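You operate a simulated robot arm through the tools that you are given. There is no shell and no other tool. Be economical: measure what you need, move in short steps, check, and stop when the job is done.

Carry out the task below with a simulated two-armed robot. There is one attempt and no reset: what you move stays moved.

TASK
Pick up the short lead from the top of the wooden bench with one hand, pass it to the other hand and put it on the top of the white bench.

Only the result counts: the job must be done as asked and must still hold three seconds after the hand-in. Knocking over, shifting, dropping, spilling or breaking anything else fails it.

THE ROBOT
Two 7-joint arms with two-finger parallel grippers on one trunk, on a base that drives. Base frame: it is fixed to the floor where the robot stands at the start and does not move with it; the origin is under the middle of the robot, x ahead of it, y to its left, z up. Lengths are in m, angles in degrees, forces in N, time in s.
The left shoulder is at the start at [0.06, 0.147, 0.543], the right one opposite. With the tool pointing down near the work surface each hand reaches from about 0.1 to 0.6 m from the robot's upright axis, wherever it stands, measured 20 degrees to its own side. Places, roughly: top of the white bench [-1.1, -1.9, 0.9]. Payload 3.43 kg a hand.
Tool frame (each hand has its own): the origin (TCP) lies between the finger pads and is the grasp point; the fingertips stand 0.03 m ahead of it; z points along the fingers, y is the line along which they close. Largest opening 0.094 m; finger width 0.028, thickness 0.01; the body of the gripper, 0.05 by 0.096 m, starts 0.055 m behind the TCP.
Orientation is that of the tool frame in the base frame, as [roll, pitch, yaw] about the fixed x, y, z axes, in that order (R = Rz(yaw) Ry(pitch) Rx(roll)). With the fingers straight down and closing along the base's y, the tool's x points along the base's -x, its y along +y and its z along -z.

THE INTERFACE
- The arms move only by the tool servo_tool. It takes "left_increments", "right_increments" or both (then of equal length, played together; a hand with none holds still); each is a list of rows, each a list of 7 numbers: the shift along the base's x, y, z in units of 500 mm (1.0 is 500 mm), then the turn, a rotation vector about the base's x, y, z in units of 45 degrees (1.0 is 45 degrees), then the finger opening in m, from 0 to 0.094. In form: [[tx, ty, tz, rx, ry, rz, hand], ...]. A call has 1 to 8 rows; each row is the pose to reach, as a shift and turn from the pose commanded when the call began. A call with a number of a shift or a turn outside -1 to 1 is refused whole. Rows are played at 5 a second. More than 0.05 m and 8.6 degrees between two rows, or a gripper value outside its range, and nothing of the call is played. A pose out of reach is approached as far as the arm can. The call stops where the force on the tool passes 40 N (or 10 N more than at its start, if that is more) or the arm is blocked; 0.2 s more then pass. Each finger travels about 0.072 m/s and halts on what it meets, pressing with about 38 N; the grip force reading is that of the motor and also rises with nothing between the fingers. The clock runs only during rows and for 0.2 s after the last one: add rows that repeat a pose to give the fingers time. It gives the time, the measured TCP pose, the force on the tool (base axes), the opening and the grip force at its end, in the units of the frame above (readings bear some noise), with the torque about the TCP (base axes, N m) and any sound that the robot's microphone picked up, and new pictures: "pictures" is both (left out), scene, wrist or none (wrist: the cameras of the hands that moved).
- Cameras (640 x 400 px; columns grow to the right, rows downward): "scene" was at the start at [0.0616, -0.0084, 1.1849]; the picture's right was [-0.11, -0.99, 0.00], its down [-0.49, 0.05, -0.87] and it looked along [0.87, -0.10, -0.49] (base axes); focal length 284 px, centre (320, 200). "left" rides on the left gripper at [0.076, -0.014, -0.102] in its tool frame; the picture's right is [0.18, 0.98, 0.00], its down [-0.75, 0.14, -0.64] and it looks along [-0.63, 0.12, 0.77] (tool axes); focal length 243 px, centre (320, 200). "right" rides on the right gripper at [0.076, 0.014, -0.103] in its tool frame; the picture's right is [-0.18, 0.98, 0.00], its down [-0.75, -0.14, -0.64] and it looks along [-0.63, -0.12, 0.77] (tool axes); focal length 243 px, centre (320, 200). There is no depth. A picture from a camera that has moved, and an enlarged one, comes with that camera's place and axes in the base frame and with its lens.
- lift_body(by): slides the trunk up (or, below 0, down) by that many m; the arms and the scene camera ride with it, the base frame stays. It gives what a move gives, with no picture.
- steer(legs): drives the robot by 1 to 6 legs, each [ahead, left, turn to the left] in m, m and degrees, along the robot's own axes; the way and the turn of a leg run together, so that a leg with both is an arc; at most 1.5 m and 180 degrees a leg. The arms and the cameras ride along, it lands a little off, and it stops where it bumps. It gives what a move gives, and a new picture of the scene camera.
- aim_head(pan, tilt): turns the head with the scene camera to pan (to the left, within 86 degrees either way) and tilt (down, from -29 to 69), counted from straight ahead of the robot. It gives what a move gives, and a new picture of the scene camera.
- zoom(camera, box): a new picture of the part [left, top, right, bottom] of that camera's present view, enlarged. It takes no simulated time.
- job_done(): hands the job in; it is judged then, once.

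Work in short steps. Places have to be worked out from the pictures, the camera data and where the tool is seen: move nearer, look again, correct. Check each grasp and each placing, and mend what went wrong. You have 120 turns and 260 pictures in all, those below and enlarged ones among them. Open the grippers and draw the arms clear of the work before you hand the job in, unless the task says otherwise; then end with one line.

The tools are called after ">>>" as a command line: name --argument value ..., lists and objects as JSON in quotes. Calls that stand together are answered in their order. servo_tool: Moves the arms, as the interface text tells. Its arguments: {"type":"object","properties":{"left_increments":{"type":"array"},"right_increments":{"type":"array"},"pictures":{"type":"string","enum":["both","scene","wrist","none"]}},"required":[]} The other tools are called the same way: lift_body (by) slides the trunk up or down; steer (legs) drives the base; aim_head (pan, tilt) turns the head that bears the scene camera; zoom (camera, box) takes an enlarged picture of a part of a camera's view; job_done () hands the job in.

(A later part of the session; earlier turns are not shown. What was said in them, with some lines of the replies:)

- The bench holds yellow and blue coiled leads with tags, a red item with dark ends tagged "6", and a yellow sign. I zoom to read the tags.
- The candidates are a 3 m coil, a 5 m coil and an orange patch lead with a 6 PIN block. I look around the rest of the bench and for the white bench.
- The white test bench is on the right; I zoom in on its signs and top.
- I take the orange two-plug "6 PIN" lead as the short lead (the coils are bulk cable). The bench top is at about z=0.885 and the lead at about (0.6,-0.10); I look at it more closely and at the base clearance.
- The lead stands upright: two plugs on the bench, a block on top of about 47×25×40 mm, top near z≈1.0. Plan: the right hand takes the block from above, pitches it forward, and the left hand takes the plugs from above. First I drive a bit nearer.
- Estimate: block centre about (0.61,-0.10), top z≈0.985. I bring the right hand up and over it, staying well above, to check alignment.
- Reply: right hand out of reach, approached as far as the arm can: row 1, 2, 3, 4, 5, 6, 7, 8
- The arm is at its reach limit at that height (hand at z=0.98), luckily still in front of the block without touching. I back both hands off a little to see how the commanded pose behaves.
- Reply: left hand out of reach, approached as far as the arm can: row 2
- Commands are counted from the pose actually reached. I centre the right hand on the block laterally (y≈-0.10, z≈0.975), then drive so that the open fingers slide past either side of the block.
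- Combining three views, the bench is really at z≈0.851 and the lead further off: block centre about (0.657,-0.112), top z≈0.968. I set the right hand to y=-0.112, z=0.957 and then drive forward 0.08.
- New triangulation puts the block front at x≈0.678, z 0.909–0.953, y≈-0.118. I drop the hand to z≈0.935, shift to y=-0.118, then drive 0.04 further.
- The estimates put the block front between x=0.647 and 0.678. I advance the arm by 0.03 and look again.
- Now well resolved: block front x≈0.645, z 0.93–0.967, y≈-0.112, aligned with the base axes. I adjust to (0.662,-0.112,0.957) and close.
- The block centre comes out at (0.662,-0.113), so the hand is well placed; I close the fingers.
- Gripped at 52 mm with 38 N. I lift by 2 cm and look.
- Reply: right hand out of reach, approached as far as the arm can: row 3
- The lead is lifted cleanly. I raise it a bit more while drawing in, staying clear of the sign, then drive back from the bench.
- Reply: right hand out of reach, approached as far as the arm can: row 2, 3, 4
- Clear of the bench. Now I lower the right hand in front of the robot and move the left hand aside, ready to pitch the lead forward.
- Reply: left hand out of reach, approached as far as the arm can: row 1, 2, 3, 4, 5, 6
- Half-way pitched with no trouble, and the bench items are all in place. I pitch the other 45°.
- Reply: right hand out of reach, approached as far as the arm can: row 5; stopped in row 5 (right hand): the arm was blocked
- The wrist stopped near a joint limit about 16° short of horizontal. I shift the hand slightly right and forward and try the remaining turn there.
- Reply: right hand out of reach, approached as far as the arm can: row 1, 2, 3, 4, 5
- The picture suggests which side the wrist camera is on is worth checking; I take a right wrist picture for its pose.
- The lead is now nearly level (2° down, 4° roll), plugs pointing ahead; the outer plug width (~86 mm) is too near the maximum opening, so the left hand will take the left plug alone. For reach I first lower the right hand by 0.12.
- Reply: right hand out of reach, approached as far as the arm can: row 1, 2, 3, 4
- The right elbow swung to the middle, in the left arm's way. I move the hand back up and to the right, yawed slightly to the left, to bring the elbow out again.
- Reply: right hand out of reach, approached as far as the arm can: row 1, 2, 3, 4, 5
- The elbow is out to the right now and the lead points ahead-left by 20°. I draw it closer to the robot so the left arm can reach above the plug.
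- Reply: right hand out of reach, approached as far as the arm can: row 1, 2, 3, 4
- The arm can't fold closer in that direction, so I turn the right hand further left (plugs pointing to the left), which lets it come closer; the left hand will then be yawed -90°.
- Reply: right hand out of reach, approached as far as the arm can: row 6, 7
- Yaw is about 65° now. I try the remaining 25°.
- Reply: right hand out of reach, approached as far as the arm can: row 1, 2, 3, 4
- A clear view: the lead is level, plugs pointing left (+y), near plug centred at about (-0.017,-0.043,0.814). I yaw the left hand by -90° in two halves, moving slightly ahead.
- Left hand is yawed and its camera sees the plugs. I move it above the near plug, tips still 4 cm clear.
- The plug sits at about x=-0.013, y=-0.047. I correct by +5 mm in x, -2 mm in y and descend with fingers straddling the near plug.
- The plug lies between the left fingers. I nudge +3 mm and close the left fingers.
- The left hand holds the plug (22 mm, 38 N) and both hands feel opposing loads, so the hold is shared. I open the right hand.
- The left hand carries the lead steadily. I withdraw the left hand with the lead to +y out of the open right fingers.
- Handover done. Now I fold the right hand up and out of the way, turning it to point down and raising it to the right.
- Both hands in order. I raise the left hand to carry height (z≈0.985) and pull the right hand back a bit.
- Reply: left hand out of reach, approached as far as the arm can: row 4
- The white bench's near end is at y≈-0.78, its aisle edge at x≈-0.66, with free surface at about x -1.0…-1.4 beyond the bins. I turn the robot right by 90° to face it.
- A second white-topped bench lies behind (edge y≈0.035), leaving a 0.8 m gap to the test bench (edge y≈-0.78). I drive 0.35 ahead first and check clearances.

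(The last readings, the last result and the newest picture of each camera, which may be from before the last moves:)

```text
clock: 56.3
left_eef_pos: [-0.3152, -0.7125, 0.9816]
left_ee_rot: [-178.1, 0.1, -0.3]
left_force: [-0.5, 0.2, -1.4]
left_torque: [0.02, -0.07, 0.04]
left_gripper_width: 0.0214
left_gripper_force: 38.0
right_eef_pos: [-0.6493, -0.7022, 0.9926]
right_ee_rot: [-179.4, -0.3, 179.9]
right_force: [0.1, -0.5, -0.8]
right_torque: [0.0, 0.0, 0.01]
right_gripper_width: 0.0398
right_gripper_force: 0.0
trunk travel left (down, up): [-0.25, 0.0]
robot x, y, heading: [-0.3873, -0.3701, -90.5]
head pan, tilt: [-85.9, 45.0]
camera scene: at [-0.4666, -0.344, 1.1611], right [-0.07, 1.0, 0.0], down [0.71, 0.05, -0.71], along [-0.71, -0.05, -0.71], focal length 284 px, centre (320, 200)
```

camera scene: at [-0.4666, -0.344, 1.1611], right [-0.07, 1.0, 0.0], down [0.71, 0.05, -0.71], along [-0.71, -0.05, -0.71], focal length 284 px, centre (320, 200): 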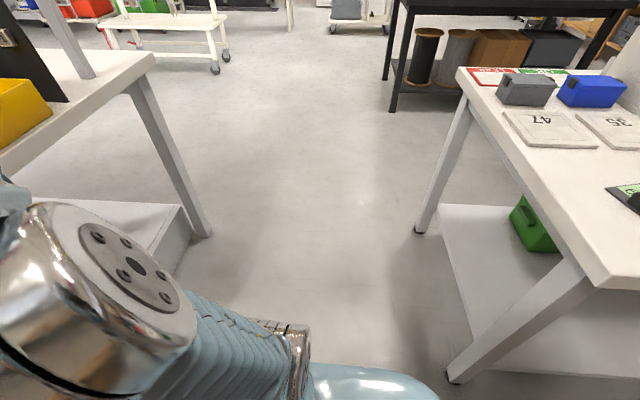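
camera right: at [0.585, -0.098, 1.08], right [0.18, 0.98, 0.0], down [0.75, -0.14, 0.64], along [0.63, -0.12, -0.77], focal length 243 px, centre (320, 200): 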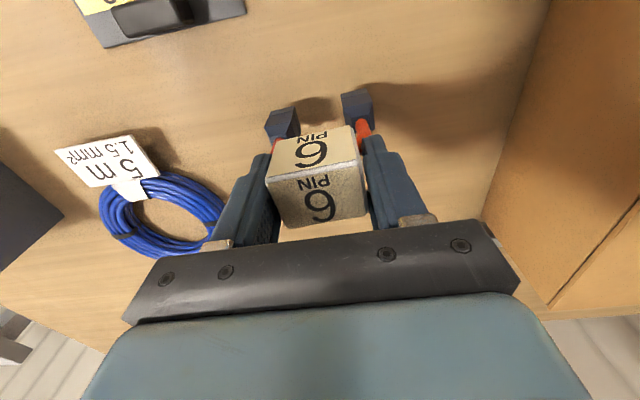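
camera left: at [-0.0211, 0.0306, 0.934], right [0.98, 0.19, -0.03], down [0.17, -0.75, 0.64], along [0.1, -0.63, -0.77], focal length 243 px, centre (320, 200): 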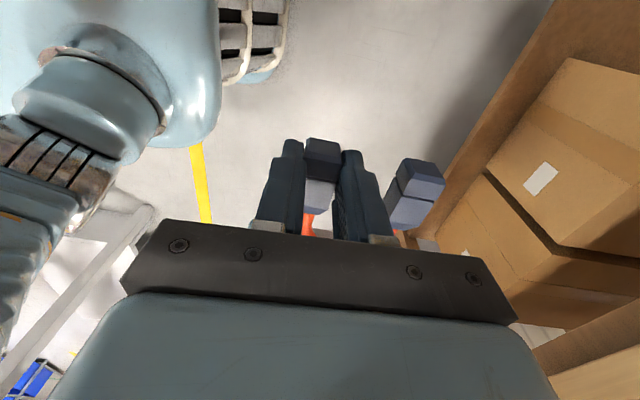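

The near end of the test bench is cluttered with little space, so I'll look along its aisle side. I strafe left to the aisle and turn to face the bench (heading 180°).

>>> steer --legs '[[0.1, 0.22, 0], [0, 0, -90]]'

>>> aim_head --pan 55 --tilt 25

>>> aim_head --pan 86 --tilt 25

```text
clock: 62.1
left_eef_pos: [-0.5195, -0.5205, 0.9814]
left_ee_rot: [-178.1, 0.1, -94.0]
left_force: [0.2, 0.1, -0.4]
left_torque: [-0.05, -0.03, -0.01]
left_gripper_width: 0.0212
left_gripper_force: 37.8
right_eef_pos: [-0.4857, -0.1871, 0.9909]
right_ee_rot: [-179.4, -0.4, 86.1]
right_force: [-0.2, -0.6, -0.6]
right_torque: [0.03, 0.01, 0.0]
right_gripper_width: 0.04
right_gripper_force: 0.1
trunk travel left (down, up): [-0.25, 0.0]
robot x, y, heading: [-0.1696, -0.4716, 175.7]
head pan, tilt: [-85.9, 45.0]
camera scene: at [-0.1402, -0.3902, 1.161], right [1.0, 0.0, 0.0], down [0.0, -0.71, -0.71], along [0.0, 0.71, -0.71], focal length 284 px, centre (320, 200)
```

scene: 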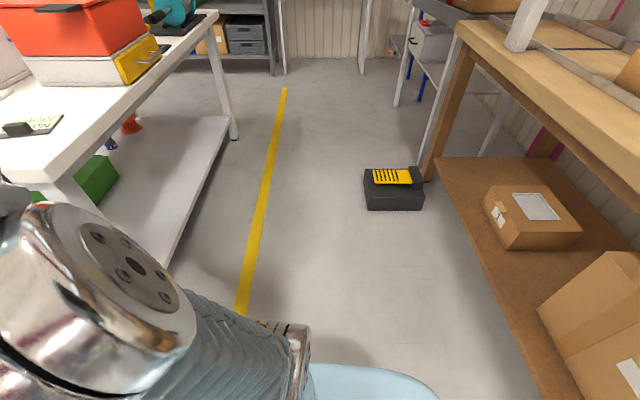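

```text
clock: 64.3
left_eef_pos: [-0.5163, -0.5209, 0.9817]
left_ee_rot: [-178.1, 0.1, -94.0]
left_force: [-0.1, -0.9, -1.1]
left_torque: [-0.1, -0.07, 0.02]
left_gripper_width: 0.0215
left_gripper_force: 38.1
right_eef_pos: [-0.4873, -0.187, 0.9905]
right_ee_rot: [-179.4, -0.4, 86.2]
right_force: [0.1, 0.6, 0.5]
right_torque: [-0.01, -0.03, 0.02]
right_gripper_width: 0.0396
right_gripper_force: 0.0
trunk travel left (down, up): [-0.25, 0.0]
robot x, y, heading: [-0.1701, -0.4713, 175.9]
head pan, tilt: [55.0, 25.0]
camera scene: at [-0.1983, -0.543, 1.1916], right [-0.78, 0.63, 0.0], down [0.27, 0.33, -0.91], along [-0.57, -0.7, -0.42], focal length 284 px, centre (320, 200)
```

scene: 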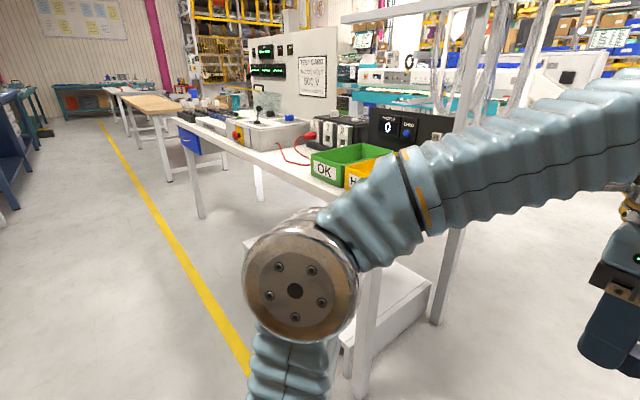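

```text
clock: 65.3
left_eef_pos: [-0.5175, -0.5206, 0.9814]
left_ee_rot: [-178.2, 0.1, -94.1]
left_force: [0.1, 0.4, -1.8]
left_torque: [-0.11, -0.02, 0.01]
left_gripper_width: 0.0214
left_gripper_force: 38.3
right_eef_pos: [-0.4847, -0.1866, 0.9907]
right_ee_rot: [-179.4, -0.4, 86.2]
right_force: [-0.9, -0.1, 0.9]
right_torque: [0.0, -0.04, 0.01]
right_gripper_width: 0.0403
right_gripper_force: 0.1
trunk travel left (down, up): [-0.25, 0.0]
robot x, y, heading: [-0.174, -0.4706, 175.8]
head pan, tilt: [85.9, 25.0]
camera scene: at [-0.1533, -0.5627, 1.1916], right [-0.99, 0.14, 0.0], down [0.06, 0.42, -0.91], along [-0.13, -0.9, -0.42], focal length 284 px, centre (320, 200)
```

scene: 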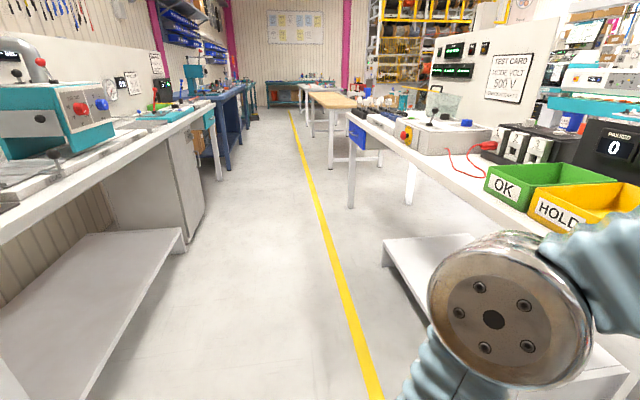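

Between the OK bin and the grey test box there is some free surface crossed by a red wire. I zoom in there.

>>> zoom --camera "scene" --box '[340, 80, 640, 260]'

>>> zoom --camera "scene" --box '[400, 110, 540, 210]'

```text
2.13 times, centred on (490, 170) of scene
camera zoom: at [-0.1533, -0.5627, 1.1916], right [-0.99, 0.14, 0.0], down [0.06, 0.42, -0.91], along [-0.13, -0.9, -0.42], focal length 605 px, centre (-43, 264)
```

zoom: 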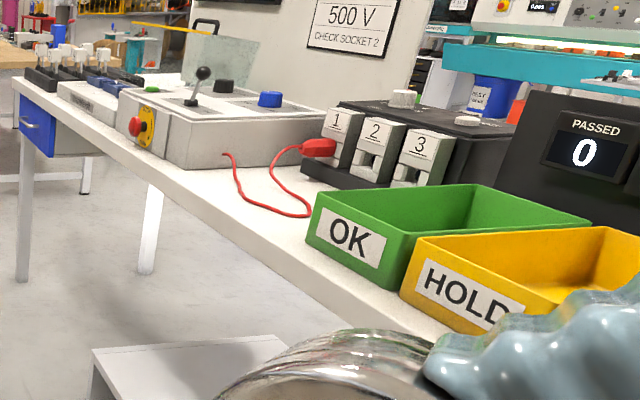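

```text
4.00 times, centred on (470, 160) of scene
camera zoom: at [-0.1533, -0.5627, 1.1916], right [-0.99, 0.14, 0.0], down [0.06, 0.42, -0.91], along [-0.13, -0.9, -0.42], focal length 1134 px, centre (-280, 360)
```

zoom: 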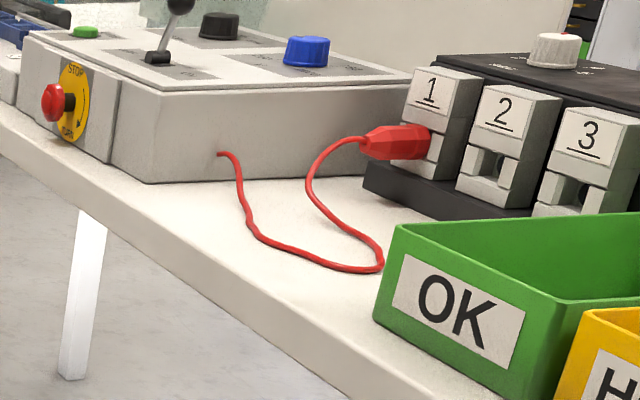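

The free strip by the aisle edge (x≈-0.62…-0.70, y≈-1.2…-1.5) looks usable. I strafe along the aisle to face it and look down on it.

>>> steer --legs '[[0, 0, 4.2], [0, 0.8, 0]]'

>>> aim_head --pan 0 --tilt 35

```text
clock: 70.0
left_eef_pos: [-0.5163, -1.3388, 0.9805]
left_ee_rot: [-178.1, 0.0, -90.3]
left_force: [0.4, 0.1, -2.1]
left_torque: [-0.1, -0.04, -0.02]
left_gripper_width: 0.0214
left_gripper_force: 38.1
right_eef_pos: [-0.506, -1.0035, 0.9903]
right_ee_rot: [-179.4, -0.2, 89.8]
right_force: [0.8, 0.1, -0.5]
right_torque: [-0.05, 0.01, 0.0]
right_gripper_width: 0.0399
right_gripper_force: 0.1
trunk travel left (down, up): [-0.25, 0.0]
robot x, y, heading: [-0.1719, -1.2704, 179.5]
head pan, tilt: [85.9, 25.0]
camera scene: at [-0.1495, -1.3571, 1.1916], right [-1.0, 0.08, 0.0], down [0.03, 0.42, -0.91], along [-0.07, -0.9, -0.42], focal length 284 px, centre (320, 200)
```

scene: 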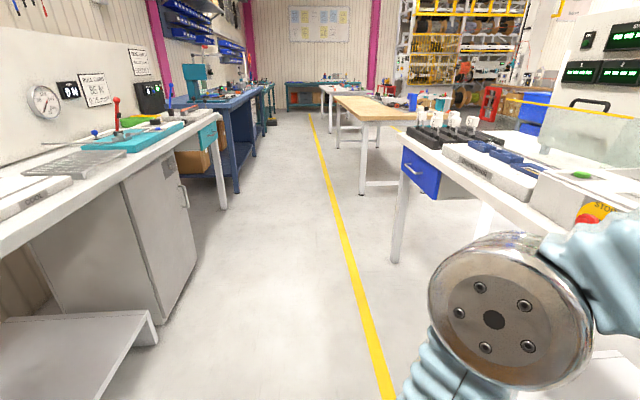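

```text
clock: 71.6
left_eef_pos: [-0.5156, -1.3386, 0.9814]
left_ee_rot: [-178.2, 0.1, -90.3]
left_force: [0.0, 0.0, -1.3]
left_torque: [-0.09, -0.03, 0.01]
left_gripper_width: 0.0213
left_gripper_force: 38.2
right_eef_pos: [-0.5055, -1.004, 0.9909]
right_ee_rot: [-179.4, -0.3, 89.7]
right_force: [0.2, 0.4, 0.6]
right_torque: [-0.03, -0.02, -0.01]
right_gripper_width: 0.04
right_gripper_force: 0.0
trunk travel left (down, up): [-0.25, 0.0]
robot x, y, heading: [-0.1735, -1.2711, 179.7]
head pan, tilt: [0.0, 35.0]
camera scene: at [-0.2304, -1.2648, 1.1759], right [0.01, 1.0, 0.0], down [0.57, 0.0, -0.82], along [-0.82, 0.01, -0.57], focal length 284 px, centre (320, 200)
```

scene: 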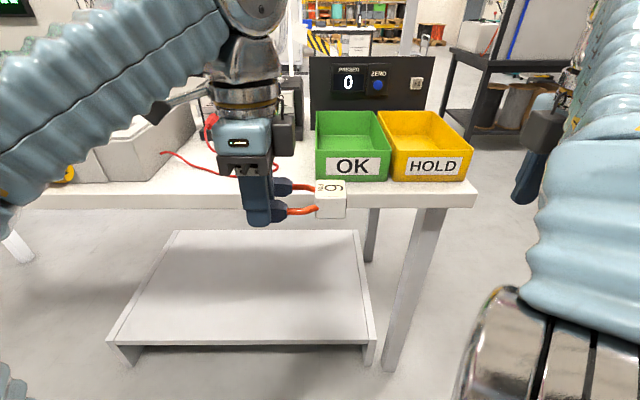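

The strip in front of me is hidden behind the hand. I move the left hand 0.1 m aside (toward the right hand) to see the surface.

>>> servo_tool --left_increments '[[0, 0.08, 0, 0, 0, 0, 0.01], [0, 0.16, 0, 0, 0, 0, 0.01], [0, 0.2, 0, 0, 0, 0, 0.01]]' --pictures "scene"

>>> zoom --camera "scene" --box '[60, 90, 340, 230]'

```text
clock: 72.4
left_eef_pos: [-0.5157, -1.2372, 0.9809]
left_ee_rot: [-178.2, 0.1, -90.4]
left_force: [0.0, -0.2, -1.3]
left_torque: [-0.07, -0.02, -0.02]
left_gripper_width: 0.0215
left_gripper_force: 38.3
right_eef_pos: [-0.5057, -1.0028, 0.9901]
right_ee_rot: [-179.3, -0.2, 89.9]
right_force: [0.2, 0.1, -0.6]
right_torque: [-0.04, 0.0, -0.03]
right_gripper_width: 0.0399
right_gripper_force: 0.1
trunk travel left (down, up): [-0.25, 0.0]
robot x, y, heading: [-0.1724, -1.2614, 179.4]
head pan, tilt: [0.0, 35.0]
camera scene: at [-0.2305, -1.2647, 1.1758], right [0.01, 1.0, 0.0], down [0.57, 0.0, -0.82], along [-0.82, 0.01, -0.57], focal length 284 px, centre (320, 200)
```

scene: 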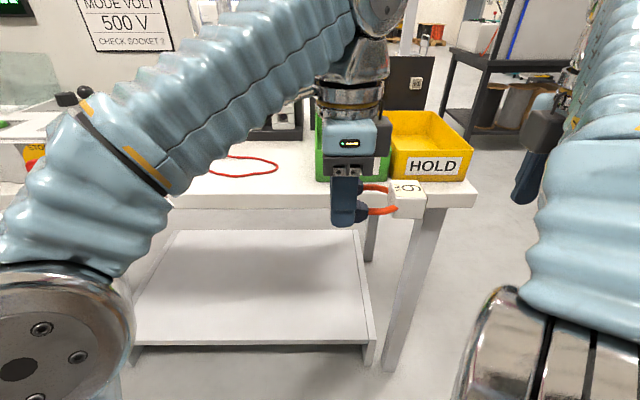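

```text
2.29 times, centred on (200, 160) of scene
camera zoom: at [-0.2305, -1.2647, 1.1758], right [0.01, 1.0, 0.0], down [0.57, 0.0, -0.82], along [-0.82, 0.01, -0.57], focal length 648 px, centre (594, 291)
```

zoom: 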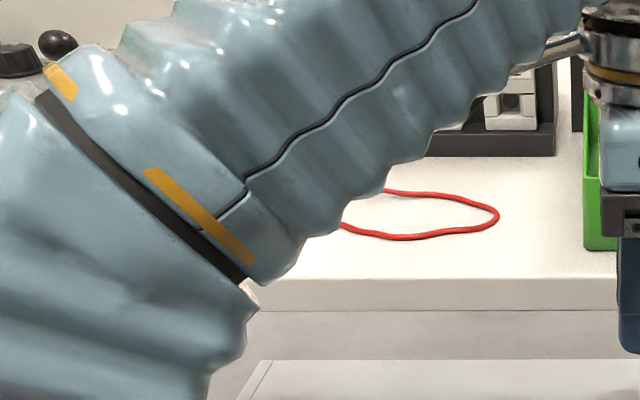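

Between the red wire's loop tip (y≈-1.346) and the OK bin (y≈-1.267) there is a free gap; the block end fits in there with the plugs near the edge. I yaw the left hand +90° so that the block points away from the robot.

>>> servo_tool --left_increments '[[0, -0.02, 0, 0, 0, 0.17, 0.01], [0, -0.04, 0, 0, 0, 0.34, 0.01], [0, -0.06, 0, 0, 0, 0.51, 0.01], [0, -0.08, 0, 0, 0, 0.68, 0.01], [0, -0.08, 0, 0, 0, 0.85, 0.01], [0, -0.08, 0, 0, 0, 1.0, 0.01]]' --pictures "none"

>>> servo_tool --left_increments '[[0, 0, 0, 0, 0, 0.17, 0.01], [0, 0, 0, 0, 0, 0.34, 0.01], [0, 0, 0, 0, 0, 0.51, 0.01], [0, 0, 0, 0, 0, 0.68, 0.01], [0, 0, 0, 0, 0, 0.85, 0.01], [0, 0, 0, 0, 0, 1.0, 0.01]]' --pictures "both"

```text
clock: 73.8
left_eef_pos: [-0.5159, -1.2785, 0.9815]
left_ee_rot: [-178.1, 0.1, -45.3]
left_force: [-0.5, -1.2, -1.2]
left_torque: [-0.04, -0.08, -0.05]
left_gripper_width: 0.0215
left_gripper_force: 38.3
right_eef_pos: [-0.5064, -1.0034, 0.9903]
right_ee_rot: [-179.3, -0.2, 89.8]
right_force: [-0.9, -0.2, -0.7]
right_torque: [-0.04, 0.03, 0.02]
right_gripper_width: 0.0401
right_gripper_force: 0.1
trunk travel left (down, up): [-0.25, 0.0]
robot x, y, heading: [-0.1744, -1.2692, 179.6]
head pan, tilt: [0.0, 35.0]
```

```text
clock: 75.2
left_eef_pos: [-0.5173, -1.2787, 0.9815]
left_ee_rot: [-178.2, 0.1, -0.2]
left_force: [-0.2, 0.3, -2.4]
left_torque: [0.06, -0.07, 0.01]
left_gripper_width: 0.0214
left_gripper_force: 37.9
right_eef_pos: [-0.506, -1.0032, 0.9913]
right_ee_rot: [-179.4, -0.3, 89.9]
right_force: [-1.1, 0.4, -0.3]
right_torque: [-0.02, -0.02, 0.0]
right_gripper_width: 0.0399
right_gripper_force: 0.0
trunk travel left (down, up): [-0.25, 0.0]
robot x, y, heading: [-0.1736, -1.2648, 179.6]
head pan, tilt: [0.0, 35.0]
camera scene: at [-0.2304, -1.2647, 1.1759], right [0.01, 1.0, 0.0], down [0.57, 0.0, -0.82], along [-0.82, 0.01, -0.57], focal length 284 px, centre (320, 200)
camera left: at [-0.4399, -1.268, 1.0848], right [0.18, -0.98, -0.03], down [-0.75, -0.16, 0.64], along [-0.63, -0.09, -0.77], focal length 243 px, centre (320, 200)
```

scene: 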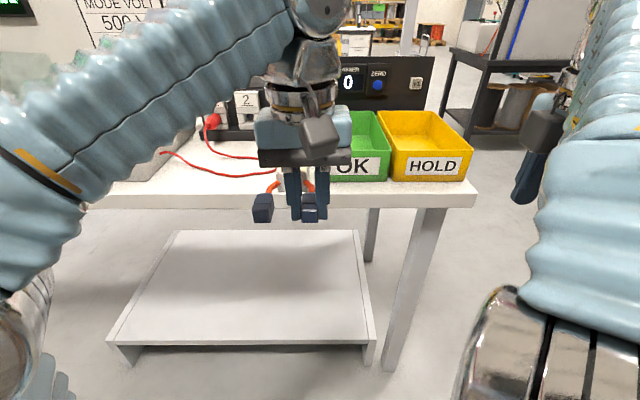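
left: 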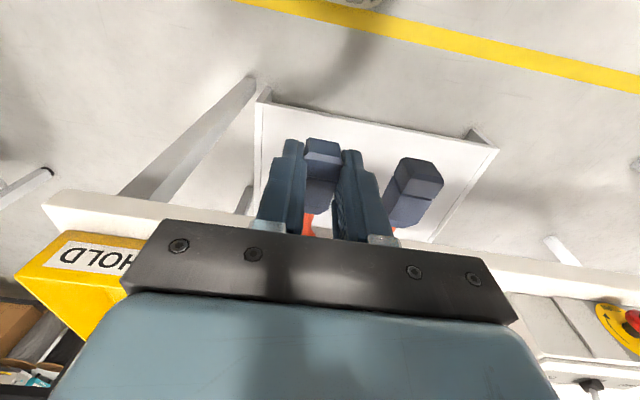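

Triangulating the HOLD bin's base corner gives a bench height of ≈0.86, so the edge is at x≈-0.705, the bin front at -0.753, and the gap y from -1.358 to -1.267. I drive 0.11 ahead.

>>> steer --legs '[[0.11, 0, 0]]'

>>> zoom --camera "left" --box '[0, 0, 640, 400]'

>>> zoom --camera "scene" --box '[160, 100, 480, 280]'

```text
clock: 76.4
left_eef_pos: [-0.6273, -1.2772, 0.9814]
left_ee_rot: [-178.1, 0.1, -0.3]
left_force: [-0.7, -0.6, -1.7]
left_torque: [0.05, -0.05, -0.03]
left_gripper_width: 0.0213
left_gripper_force: 37.8
right_eef_pos: [-0.6173, -1.0035, 0.9907]
right_ee_rot: [-179.3, -0.4, 89.8]
right_force: [0.9, -0.4, 0.3]
right_torque: [-0.02, 0.04, 0.02]
right_gripper_width: 0.0399
right_gripper_force: 0.1
trunk travel left (down, up): [-0.25, 0.0]
robot x, y, heading: [-0.2892, -1.2686, 179.6]
head pan, tilt: [0.0, 35.0]
camera scene: at [-0.3421, -1.264, 1.1759], right [0.01, 1.0, 0.0], down [0.57, 0.0, -0.82], along [-0.82, 0.01, -0.57], focal length 284 px, centre (320, 200)
```

scene: 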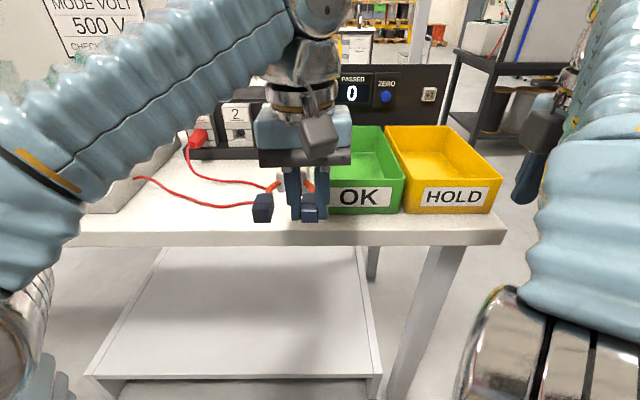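

```text
1.00 times, centred on (320, 200) of left (not enlarged: the box is as wide or as high as the picture)
camera zoom: at [-0.5515, -1.2675, 1.0849], right [0.18, -0.98, -0.03], down [-0.75, -0.16, 0.64], along [-0.63, -0.09, -0.77], focal length 243 px, centre (320, 200)
```

zoom: 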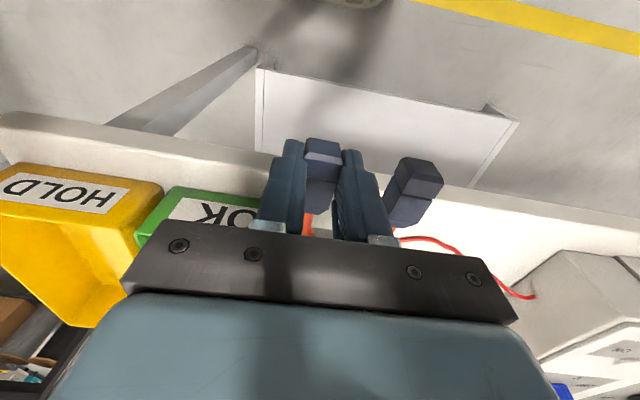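

```text
2.00 times, centred on (320, 190) of scene
camera zoom: at [-0.3421, -1.264, 1.1759], right [0.01, 1.0, 0.0], down [0.57, 0.0, -0.82], along [-0.82, 0.01, -0.57], focal length 567 px, centre (320, 220)
```

zoom: 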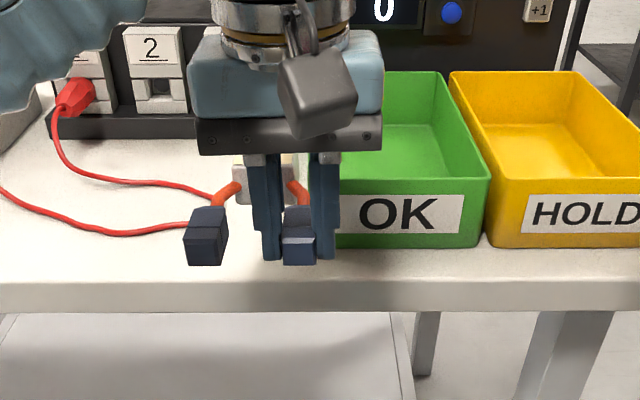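

Refined: bench z≈0.854, bin front x≈-0.76, edge ≈-0.714. I move to TCP (-0.725,-1.282) at z≈0.935 and check again.

>>> servo_tool --left_increments '[[-0.06, -0.005, -0.03, 0, 0, 0, 0.01], [-0.13, -0.01, -0.06, 0, 0, 0, 0.01], [-0.196, -0.01, -0.09, 0, 0, 0, 0.01], [-0.196, -0.01, -0.09, 0, 0, 0, 0.01]]' --pictures "both"

>>> zoom --camera "scene" --box '[180, 120, 400, 260]'

>>> zoom --camera "left" --box '[200, 80, 480, 260]'

```text
clock: 77.4
left_eef_pos: [-0.7261, -1.2857, 0.9353]
left_ee_rot: [-178.1, 0.1, 0.0]
left_force: [5.5, -30.5, -1.0]
left_torque: [-0.9, -0.22, 0.56]
left_gripper_width: 0.0215
left_gripper_force: 38.4
right_eef_pos: [-0.6168, -1.0058, 0.9909]
right_ee_rot: [-179.4, -0.6, 89.9]
right_force: [0.6, -1.0, 0.0]
right_torque: [-0.01, -0.02, 0.0]
right_gripper_width: 0.0397
right_gripper_force: 0.2
trunk travel left (down, up): [-0.25, 0.0]
robot x, y, heading: [-0.2837, -1.2683, 179.8]
head pan, tilt: [0.0, 35.0]
camera scene: at [-0.3418, -1.2671, 1.1758], right [0.01, 1.0, 0.0], down [0.57, 0.0, -0.82], along [-0.82, 0.01, -0.57], focal length 284 px, centre (320, 200)
camera left: at [-0.65, -1.2751, 1.0392], right [0.18, -0.98, -0.03], down [-0.75, -0.16, 0.64], along [-0.63, -0.09, -0.77], focal length 243 px, centre (320, 200)
```

scene: 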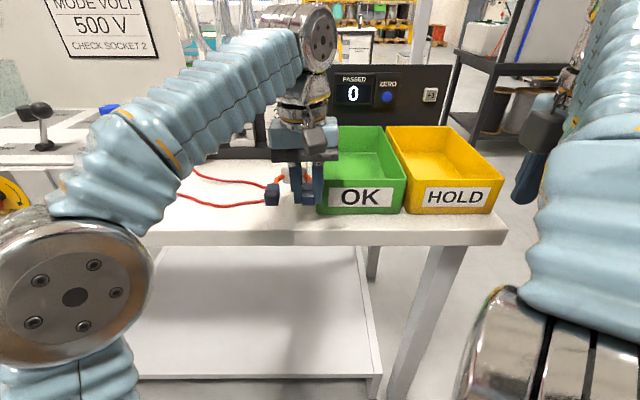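
left: 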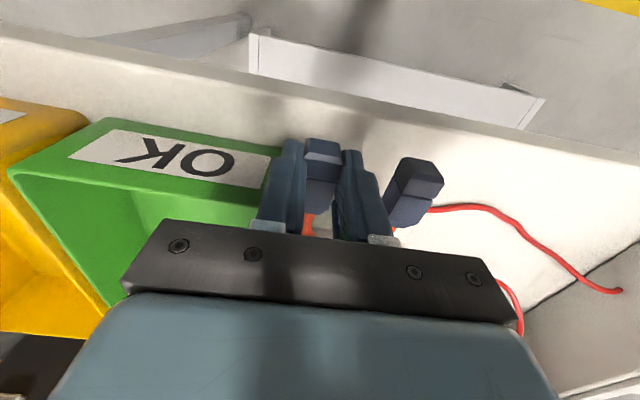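

```text
2.86 times, centred on (290, 190) of scene
camera zoom: at [-0.3418, -1.2671, 1.1758], right [0.01, 1.0, 0.0], down [0.57, 0.0, -0.82], along [-0.82, 0.01, -0.57], focal length 810 px, centre (406, 229)
```

zoom: 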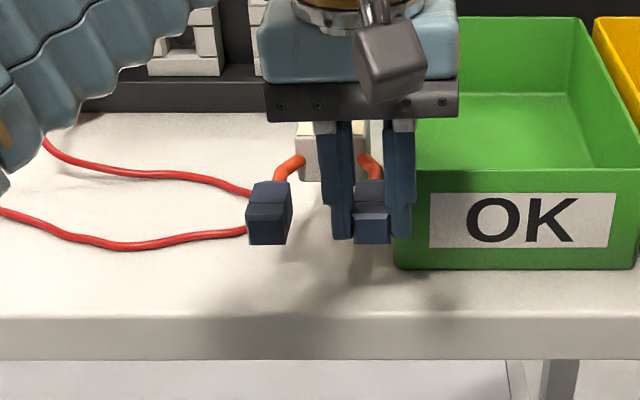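

```text
2.22 times, centred on (340, 170) of left
camera zoom: at [-0.65, -1.2751, 1.0392], right [0.18, -0.98, -0.03], down [-0.75, -0.16, 0.64], along [-0.63, -0.09, -0.77], focal length 539 px, centre (276, 267)
```

zoom: 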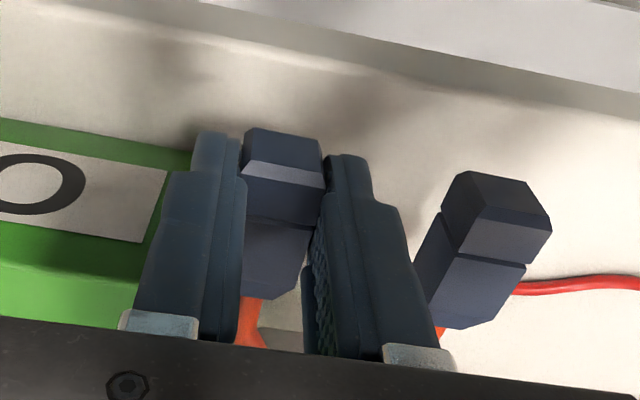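

A 30 N sideways force: the right finger is pressing against the OK bin's corner (the bin has not moved in the picture). I relieve it by moving 12 mm to -y and look at the readings.

>>> servo_tool --left_increments '[[0, -0.012, 0, 0, 0, 0, 0.01], [0, -0.024, 0, 0, 0, 0, 0.01]]' --pictures "none"

>>> zoom --camera "scene" --box '[180, 120, 400, 260]'

>>> zoom --camera "left" --box '[100, 60, 480, 260]'

```text
clock: 78.0
left_eef_pos: [-0.7264, -1.2906, 0.9352]
left_ee_rot: [-178.0, 0.1, -0.6]
left_force: [-0.4, 0.5, -1.6]
left_torque: [0.02, -0.07, -0.02]
left_gripper_width: 0.0215
left_gripper_force: 38.0
right_eef_pos: [-0.6178, -1.0019, 0.9907]
right_ee_rot: [-179.5, -0.3, 89.6]
right_force: [-0.2, -0.5, 0.3]
right_torque: [0.02, 0.03, -0.01]
right_gripper_width: 0.0402
right_gripper_force: 0.0
trunk travel left (down, up): [-0.25, 0.0]
robot x, y, heading: [-0.2871, -1.2681, 179.7]
head pan, tilt: [0.0, 35.0]
```

```text
2.86 times, centred on (290, 190) of scene
camera zoom: at [-0.3425, -1.2638, 1.1759], right [0.01, 1.0, 0.0], down [0.57, 0.0, -0.82], along [-0.82, 0.01, -0.57], focal length 810 px, centre (406, 229)
```

zoom: 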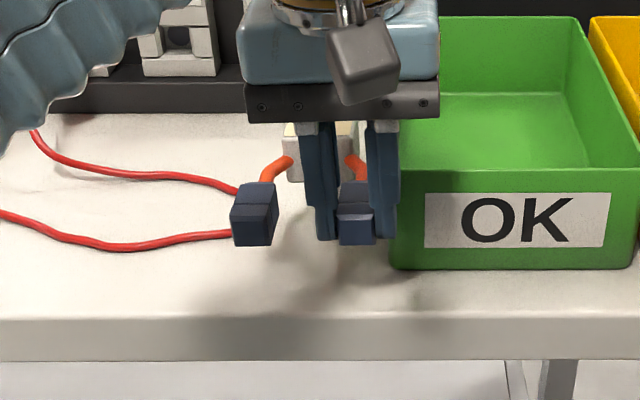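

```text
1.68 times, centred on (290, 160) of left
camera zoom: at [-0.6494, -1.2819, 1.0393], right [0.17, -0.98, -0.04], down [-0.75, -0.16, 0.64], along [-0.63, -0.08, -0.77], focal length 409 px, centre (370, 267)
```

zoom: 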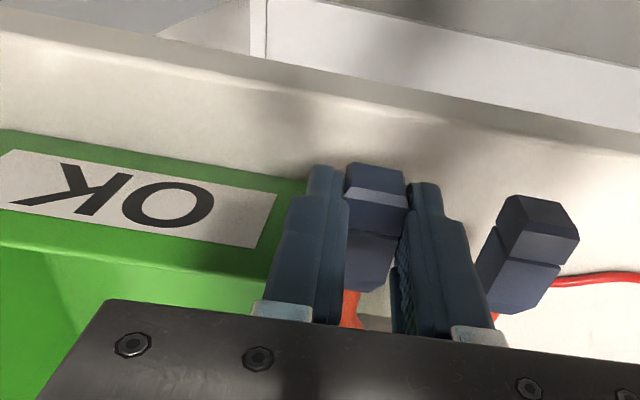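

Force is gone and the bin looks in place. I pull back 16 mm in x so the fingers stay in front of the bin, with the block still fitting into the gap.

>>> servo_tool --left_increments '[[0.02, 0, 0, 0, 0, 0, 0.01], [0.034, 0, 0, 0, 0, 0, 0.01], [0.034, 0.006, 0, 0, 0, 0, 0.01]]' --pictures "none"

>>> zoom --camera "scene" --box '[180, 120, 400, 260]'

>>> zoom --camera "left" --box '[100, 60, 480, 260]'

```text
clock: 78.8
left_eef_pos: [-0.7095, -1.2922, 0.9361]
left_ee_rot: [-178.2, 0.0, -0.3]
left_force: [-0.1, 0.0, -1.4]
left_torque: [0.04, -0.06, -0.01]
left_gripper_width: 0.0213
left_gripper_force: 37.6
right_eef_pos: [-0.6176, -1.0025, 0.9906]
right_ee_rot: [-179.4, -0.3, 89.7]
right_force: [-1.0, -0.7, -0.8]
right_torque: [0.02, 0.01, 0.0]
right_gripper_width: 0.04
right_gripper_force: 0.0
trunk travel left (down, up): [-0.25, 0.0]
robot x, y, heading: [-0.2796, -1.2648, 179.9]
head pan, tilt: [0.0, 35.0]
```

```text
2.86 times, centred on (290, 190) of scene
camera zoom: at [-0.3422, -1.264, 1.1759], right [0.01, 1.0, 0.0], down [0.57, 0.0, -0.82], along [-0.82, 0.01, -0.57], focal length 810 px, centre (406, 229)
```

zoom: 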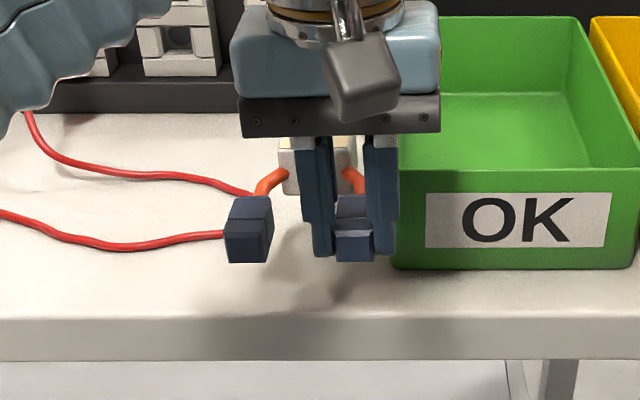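

```text
1.68 times, centred on (290, 160) of left
camera zoom: at [-0.6329, -1.2823, 1.04], right [0.18, -0.98, -0.03], down [-0.75, -0.16, 0.64], along [-0.63, -0.09, -0.77], focal length 409 px, centre (370, 267)
```

zoom: 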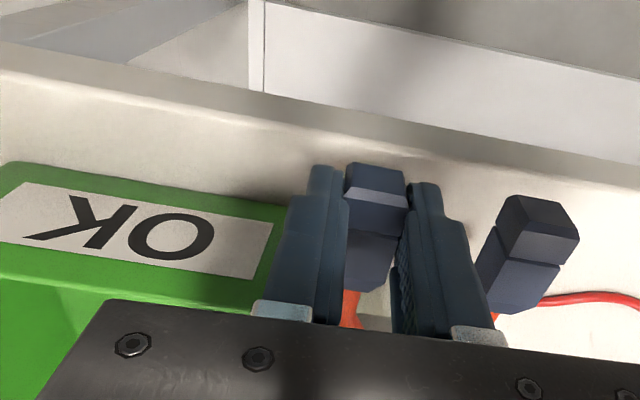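

Clear of the bin now. I shift 4 mm toward the gap centre and descend to z≈0.908, then check the contact force.

>>> servo_tool --left_increments '[[0, 0.006, -0.02, 0, 0, 0, 0.01], [0, 0.006, -0.04, 0, 0, 0, 0.01], [0, 0.006, -0.056, 0, 0, 0, 0.01]]' --pictures "none"

>>> zoom --camera "scene" --box '[180, 120, 400, 260]'

>>> zoom --camera "left" --box '[100, 60, 480, 260]'

```text
clock: 79.6
left_eef_pos: [-0.7081, -1.2882, 0.9077]
left_ee_rot: [-178.2, 0.1, -0.3]
left_force: [-0.3, 1.2, -1.6]
left_torque: [0.03, -0.08, -0.01]
left_gripper_width: 0.0214
left_gripper_force: 38.1
right_eef_pos: [-0.6175, -1.0027, 0.991]
right_ee_rot: [-179.4, -0.3, 89.8]
right_force: [-0.3, 1.0, 1.2]
right_torque: [-0.03, -0.01, -0.01]
right_gripper_width: 0.0398
right_gripper_force: 0.1
trunk travel left (down, up): [-0.25, 0.0]
robot x, y, heading: [-0.2845, -1.2653, 179.4]
head pan, tilt: [0.0, 35.0]
```

```text
2.86 times, centred on (290, 190) of scene
camera zoom: at [-0.3423, -1.264, 1.1759], right [0.01, 1.0, 0.0], down [0.57, 0.0, -0.82], along [-0.82, 0.01, -0.57], focal length 810 px, centre (406, 229)
```

zoom: 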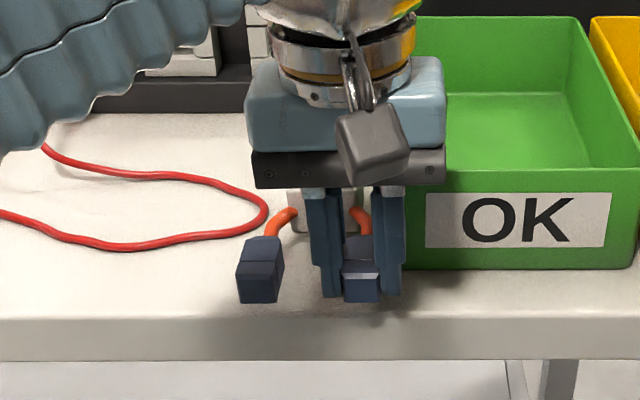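

```text
1.68 times, centred on (290, 160) of left
camera zoom: at [-0.6326, -1.279, 1.0114], right [0.18, -0.98, -0.03], down [-0.75, -0.16, 0.64], along [-0.63, -0.09, -0.77], focal length 409 px, centre (370, 267)
```

zoom: 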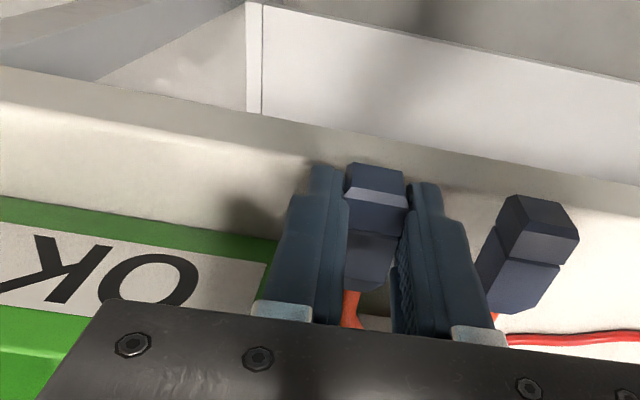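

Good: the block is between the wire tip and the bin, and the fingers are in front of the bin. I shift 5 mm toward the bin side and go down in small steps.

>>> servo_tool --left_increments '[[0, 0.01, 0, 0, 0, 0, 0.01], [0, 0.01, -0.012, 0, 0, 0, 0.01], [0, 0.01, -0.02, 0, 0, 0, 0.01], [0, 0.01, -0.026, 0, 0, 0, 0.01]]' --pictures "none"

>>> zoom --camera "scene" --box '[180, 120, 400, 260]'

```text
clock: 80.6
left_eef_pos: [-0.7103, -1.2841, 0.8968]
left_ee_rot: [-178.0, 0.4, -0.4]
left_force: [-1.6, 0.1, 14.1]
left_torque: [-0.72, 1.06, -0.08]
left_gripper_width: 0.0216
left_gripper_force: 37.4
right_eef_pos: [-0.6169, -1.0029, 0.991]
right_ee_rot: [-179.4, -0.3, 89.9]
right_force: [0.9, 1.3, -1.1]
right_torque: [-0.03, -0.02, 0.01]
right_gripper_width: 0.0399
right_gripper_force: 0.1
trunk travel left (down, up): [-0.25, 0.0]
robot x, y, heading: [-0.2855, -1.2646, 179.5]
head pan, tilt: [0.0, 35.0]
```

```text
2.86 times, centred on (290, 190) of scene
camera zoom: at [-0.3416, -1.2639, 1.1762], right [0.01, 1.0, 0.0], down [0.57, 0.0, -0.82], along [-0.82, 0.01, -0.57], focal length 810 px, centre (406, 229)
```

zoom: 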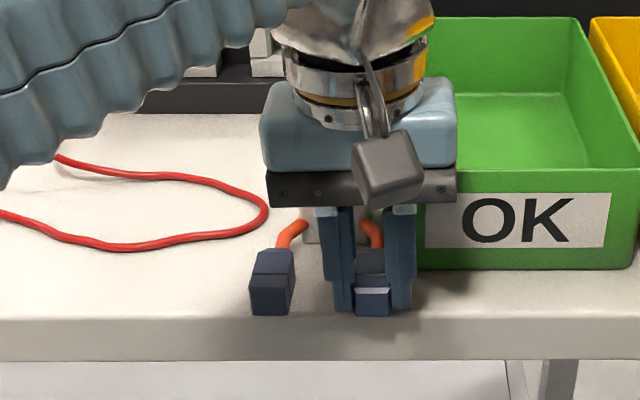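

The block has touched down (14 N up, lever ahead). The plugs are at most a few mm above the bench, so I open the fingers to about 36 mm.

>>> servo_tool --left_increments '[[0, 0, 0, 0, 0, 0, 0.024], [0, 0, 0, 0, 0, 0, 0.03], [0, 0, 0, 0, 0, 0, 0.036], [0, 0, 0, 0, 0, 0, 0.036]]' --pictures "none"

>>> zoom --camera "scene" --box '[180, 120, 400, 260]'

>>> zoom --camera "left" --box '[100, 60, 480, 260]'

```text
clock: 81.6
left_eef_pos: [-0.7093, -1.2833, 0.8955]
left_ee_rot: [-178.2, 0.1, -0.3]
left_force: [-0.2, 0.0, -0.2]
left_torque: [0.0, 0.01, 0.01]
left_gripper_width: 0.0361
left_gripper_force: 0.1
right_eef_pos: [-0.6173, -1.0029, 0.9903]
right_ee_rot: [-179.4, -0.2, 89.9]
right_force: [0.0, 0.0, -0.2]
right_torque: [0.01, 0.06, -0.02]
right_gripper_width: 0.04
right_gripper_force: 0.1
trunk travel left (down, up): [-0.25, 0.0]
robot x, y, heading: [-0.2854, -1.2682, 179.6]
head pan, tilt: [0.0, 35.0]
```

```text
2.86 times, centred on (290, 190) of scene
camera zoom: at [-0.3422, -1.2639, 1.1759], right [0.01, 1.0, 0.0], down [0.57, 0.0, -0.82], along [-0.82, 0.01, -0.57], focal length 810 px, centre (406, 229)
```

zoom: 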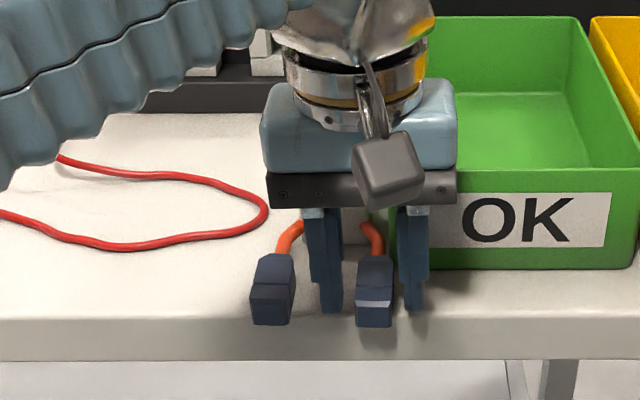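

```text
1.68 times, centred on (290, 160) of left
camera zoom: at [-0.633, -1.2731, 0.9991], right [0.18, -0.98, -0.03], down [-0.75, -0.16, 0.64], along [-0.63, -0.09, -0.77], focal length 409 px, centre (370, 267)
```

zoom: 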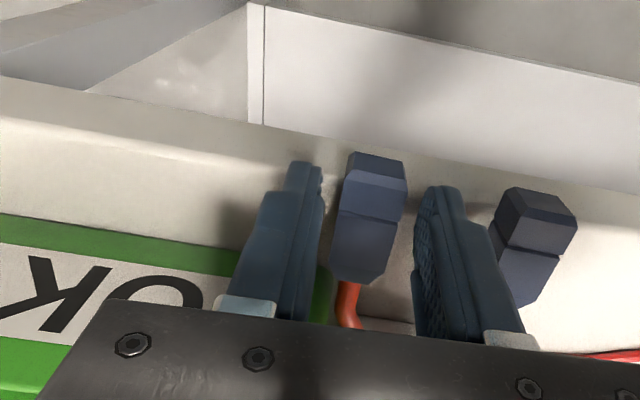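

The lead rests on the bench, released. I lift the hand straight up.

>>> servo_tool --left_increments '[[0, 0, 0.04, 0, 0, 0, 0.036], [0, 0, 0.09, 0, 0, 0, 0.036], [0, 0, 0.14, 0, 0, 0, 0.036], [0.04, 0, 0.16, 0, 0, 0, 0.036], [0.12, 0, 0.16, 0, 0, 0, 0.036], [0.2, 0, 0.16, 0, 0, 0, 0.036]]' --pictures "both"

>>> zoom --camera "scene" --box '[180, 120, 400, 260]'

```text
clock: 83.0
left_eef_pos: [-0.6081, -1.2826, 0.9732]
left_ee_rot: [-178.2, 0.1, -0.3]
left_force: [0.0, -0.3, -0.2]
left_torque: [-0.06, -0.02, -0.01]
left_gripper_width: 0.0359
left_gripper_force: 0.1
right_eef_pos: [-0.6177, -1.0026, 0.991]
right_ee_rot: [-179.6, -0.2, 89.8]
right_force: [0.0, 0.3, -0.2]
right_torque: [-0.02, -0.02, 0.0]
right_gripper_width: 0.0401
right_gripper_force: 0.1
trunk travel left (down, up): [-0.25, 0.0]
robot x, y, heading: [-0.2832, -1.2652, 179.4]
head pan, tilt: [0.0, 35.0]
camera scene: at [-0.3424, -1.2639, 1.1759], right [0.01, 1.0, 0.0], down [0.57, 0.0, -0.82], along [-0.82, 0.01, -0.57], focal length 284 px, centre (320, 200)
camera left: at [-0.5321, -1.2719, 1.0774], right [0.18, -0.98, -0.03], down [-0.75, -0.16, 0.64], along [-0.63, -0.09, -0.77], focal length 243 px, centre (320, 200)
```

scene: 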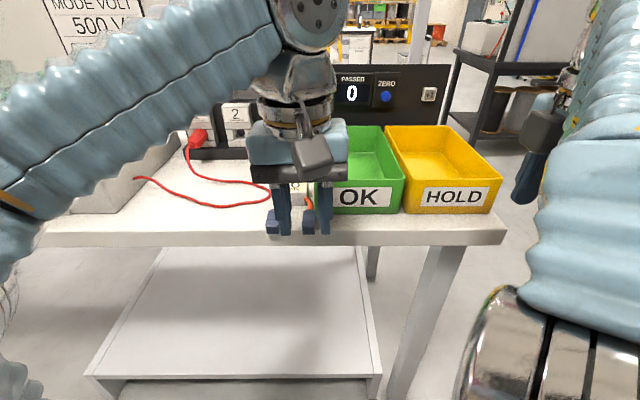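
left: 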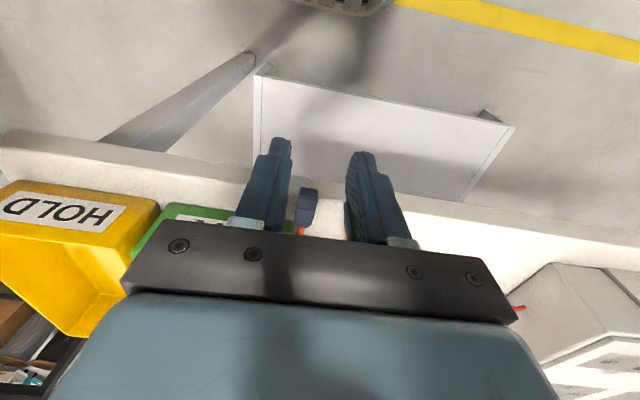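

```text
2.86 times, centred on (290, 190) of scene
camera zoom: at [-0.3424, -1.2639, 1.1759], right [0.01, 1.0, 0.0], down [0.57, 0.0, -0.82], along [-0.82, 0.01, -0.57], focal length 810 px, centre (406, 229)
```

zoom: 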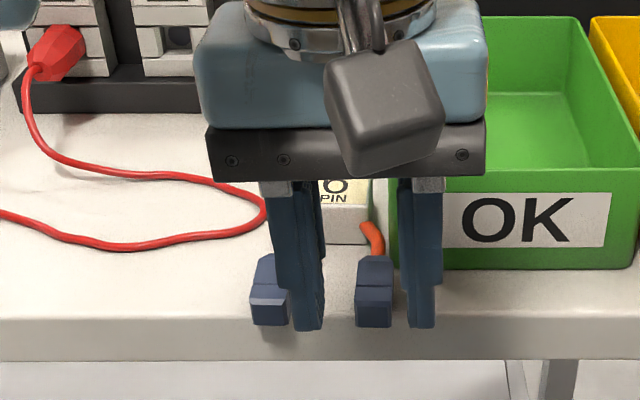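

The lead stays put. I drive back 0.2 m, open both grippers and inspect.

>>> steer --legs '[[-0.2, 0, 0]]'

>>> servo_tool --left_increments '[[0, -0.06, 0, 0, 0, 0, 0.06], [0, -0.12, 0, 0, 0, 0, 0.09], [0, -0.18, 0, 0, 0, 0, 0.09]]' --right_increments '[[0, 0, 0, 0, 0, 0, 0.06], [0, 0, 0, 0, 0, 0, 0.09], [0, 0, 0, 0, 0, 0, 0.09]]' --pictures "scene"

>>> zoom --camera "scene" --box '[200, 100, 420, 240]'

```text
clock: 84.6
left_eef_pos: [-0.4076, -1.2844, 0.9734]
left_ee_rot: [-178.1, 0.1, -0.2]
left_force: [-0.3, -0.2, 0.3]
left_torque: [0.02, 0.02, -0.02]
left_gripper_width: 0.036
left_gripper_force: 0.1
right_eef_pos: [-0.4171, -1.0047, 0.9905]
right_ee_rot: [-179.5, -0.2, 89.9]
right_force: [-0.7, 0.4, -1.0]
right_torque: [0.01, 0.03, 0.02]
right_gripper_width: 0.0404
right_gripper_force: 0.0
trunk travel left (down, up): [-0.25, 0.0]
robot x, y, heading: [-0.0846, -1.2688, 179.8]
head pan, tilt: [0.0, 35.0]
camera scene: at [-0.1406, -1.2652, 1.1759], right [0.0, 1.0, 0.0], down [0.57, 0.0, -0.82], along [-0.82, 0.0, -0.57], focal length 284 px, centre (320, 200)
```

scene: 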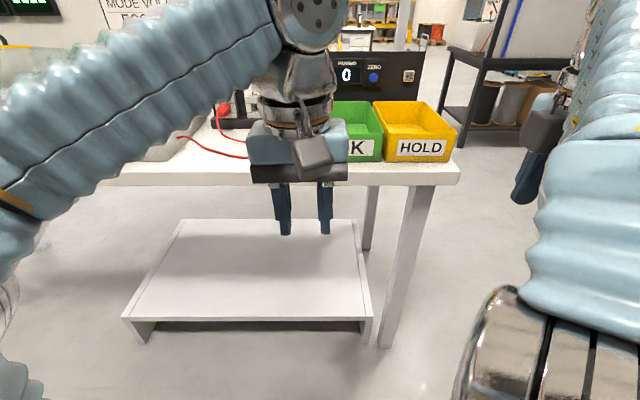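

```text
clock: 85.4
left_eef_pos: [-0.4082, -1.3745, 0.9726]
left_ee_rot: [-178.3, 0.0, -0.2]
left_force: [-0.3, -0.6, -0.5]
left_torque: [-0.06, 0.01, -0.02]
left_gripper_width: 0.0901
left_gripper_force: 0.1
right_eef_pos: [-0.4163, -1.0033, 0.9911]
right_ee_rot: [-179.3, -0.3, 90.0]
right_force: [0.7, 0.2, -0.3]
right_torque: [-0.01, 0.02, -0.02]
right_gripper_width: 0.0899
right_gripper_force: 0.0
trunk travel left (down, up): [-0.25, 0.0]
robot x, y, heading: [-0.0839, -1.2638, 180.1]
head pan, tilt: [0.0, 35.0]
camera scene: at [-0.1404, -1.2651, 1.1759], right [0.0, 1.0, 0.0], down [0.57, 0.0, -0.82], along [-0.82, 0.0, -0.57], focal length 284 px, centre (320, 200)
```

scene: 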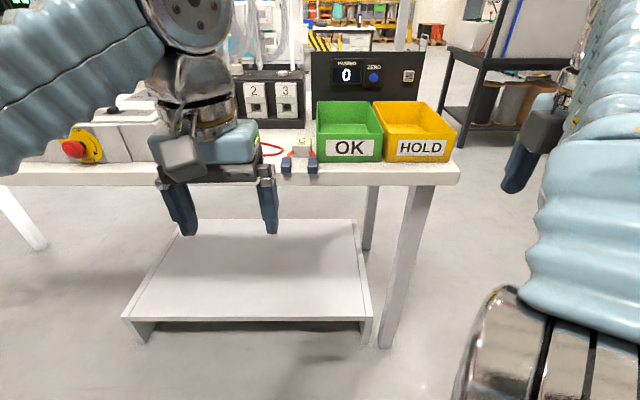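

```text
2.86 times, centred on (310, 170) of scene
camera zoom: at [-0.1404, -1.2651, 1.1759], right [0.0, 1.0, 0.0], down [0.57, 0.0, -0.82], along [-0.82, 0.0, -0.57], focal length 810 px, centre (349, 286)
```

zoom: 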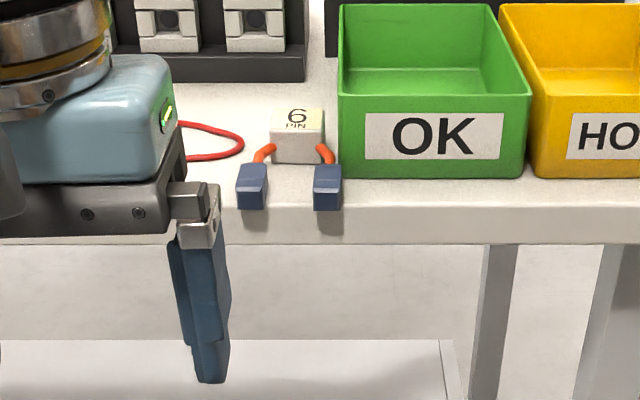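

The lead lies steadily on the white bench between the wire and the OK bin, bins and wire look unchanged, and both grippers are open and clear. I hand the job in.

>>> job_done

```text
The job is handed in.
```

The short lead (I took this to be the orange 6-pin one) was picked up with the right hand, passed to the left, and now lies flat on top of the white bench with its plug ends overhanging the edge by about 1 cm; a left finger pressed the OK bin with about 30 N on the way in, but the pictures show no visible shift.
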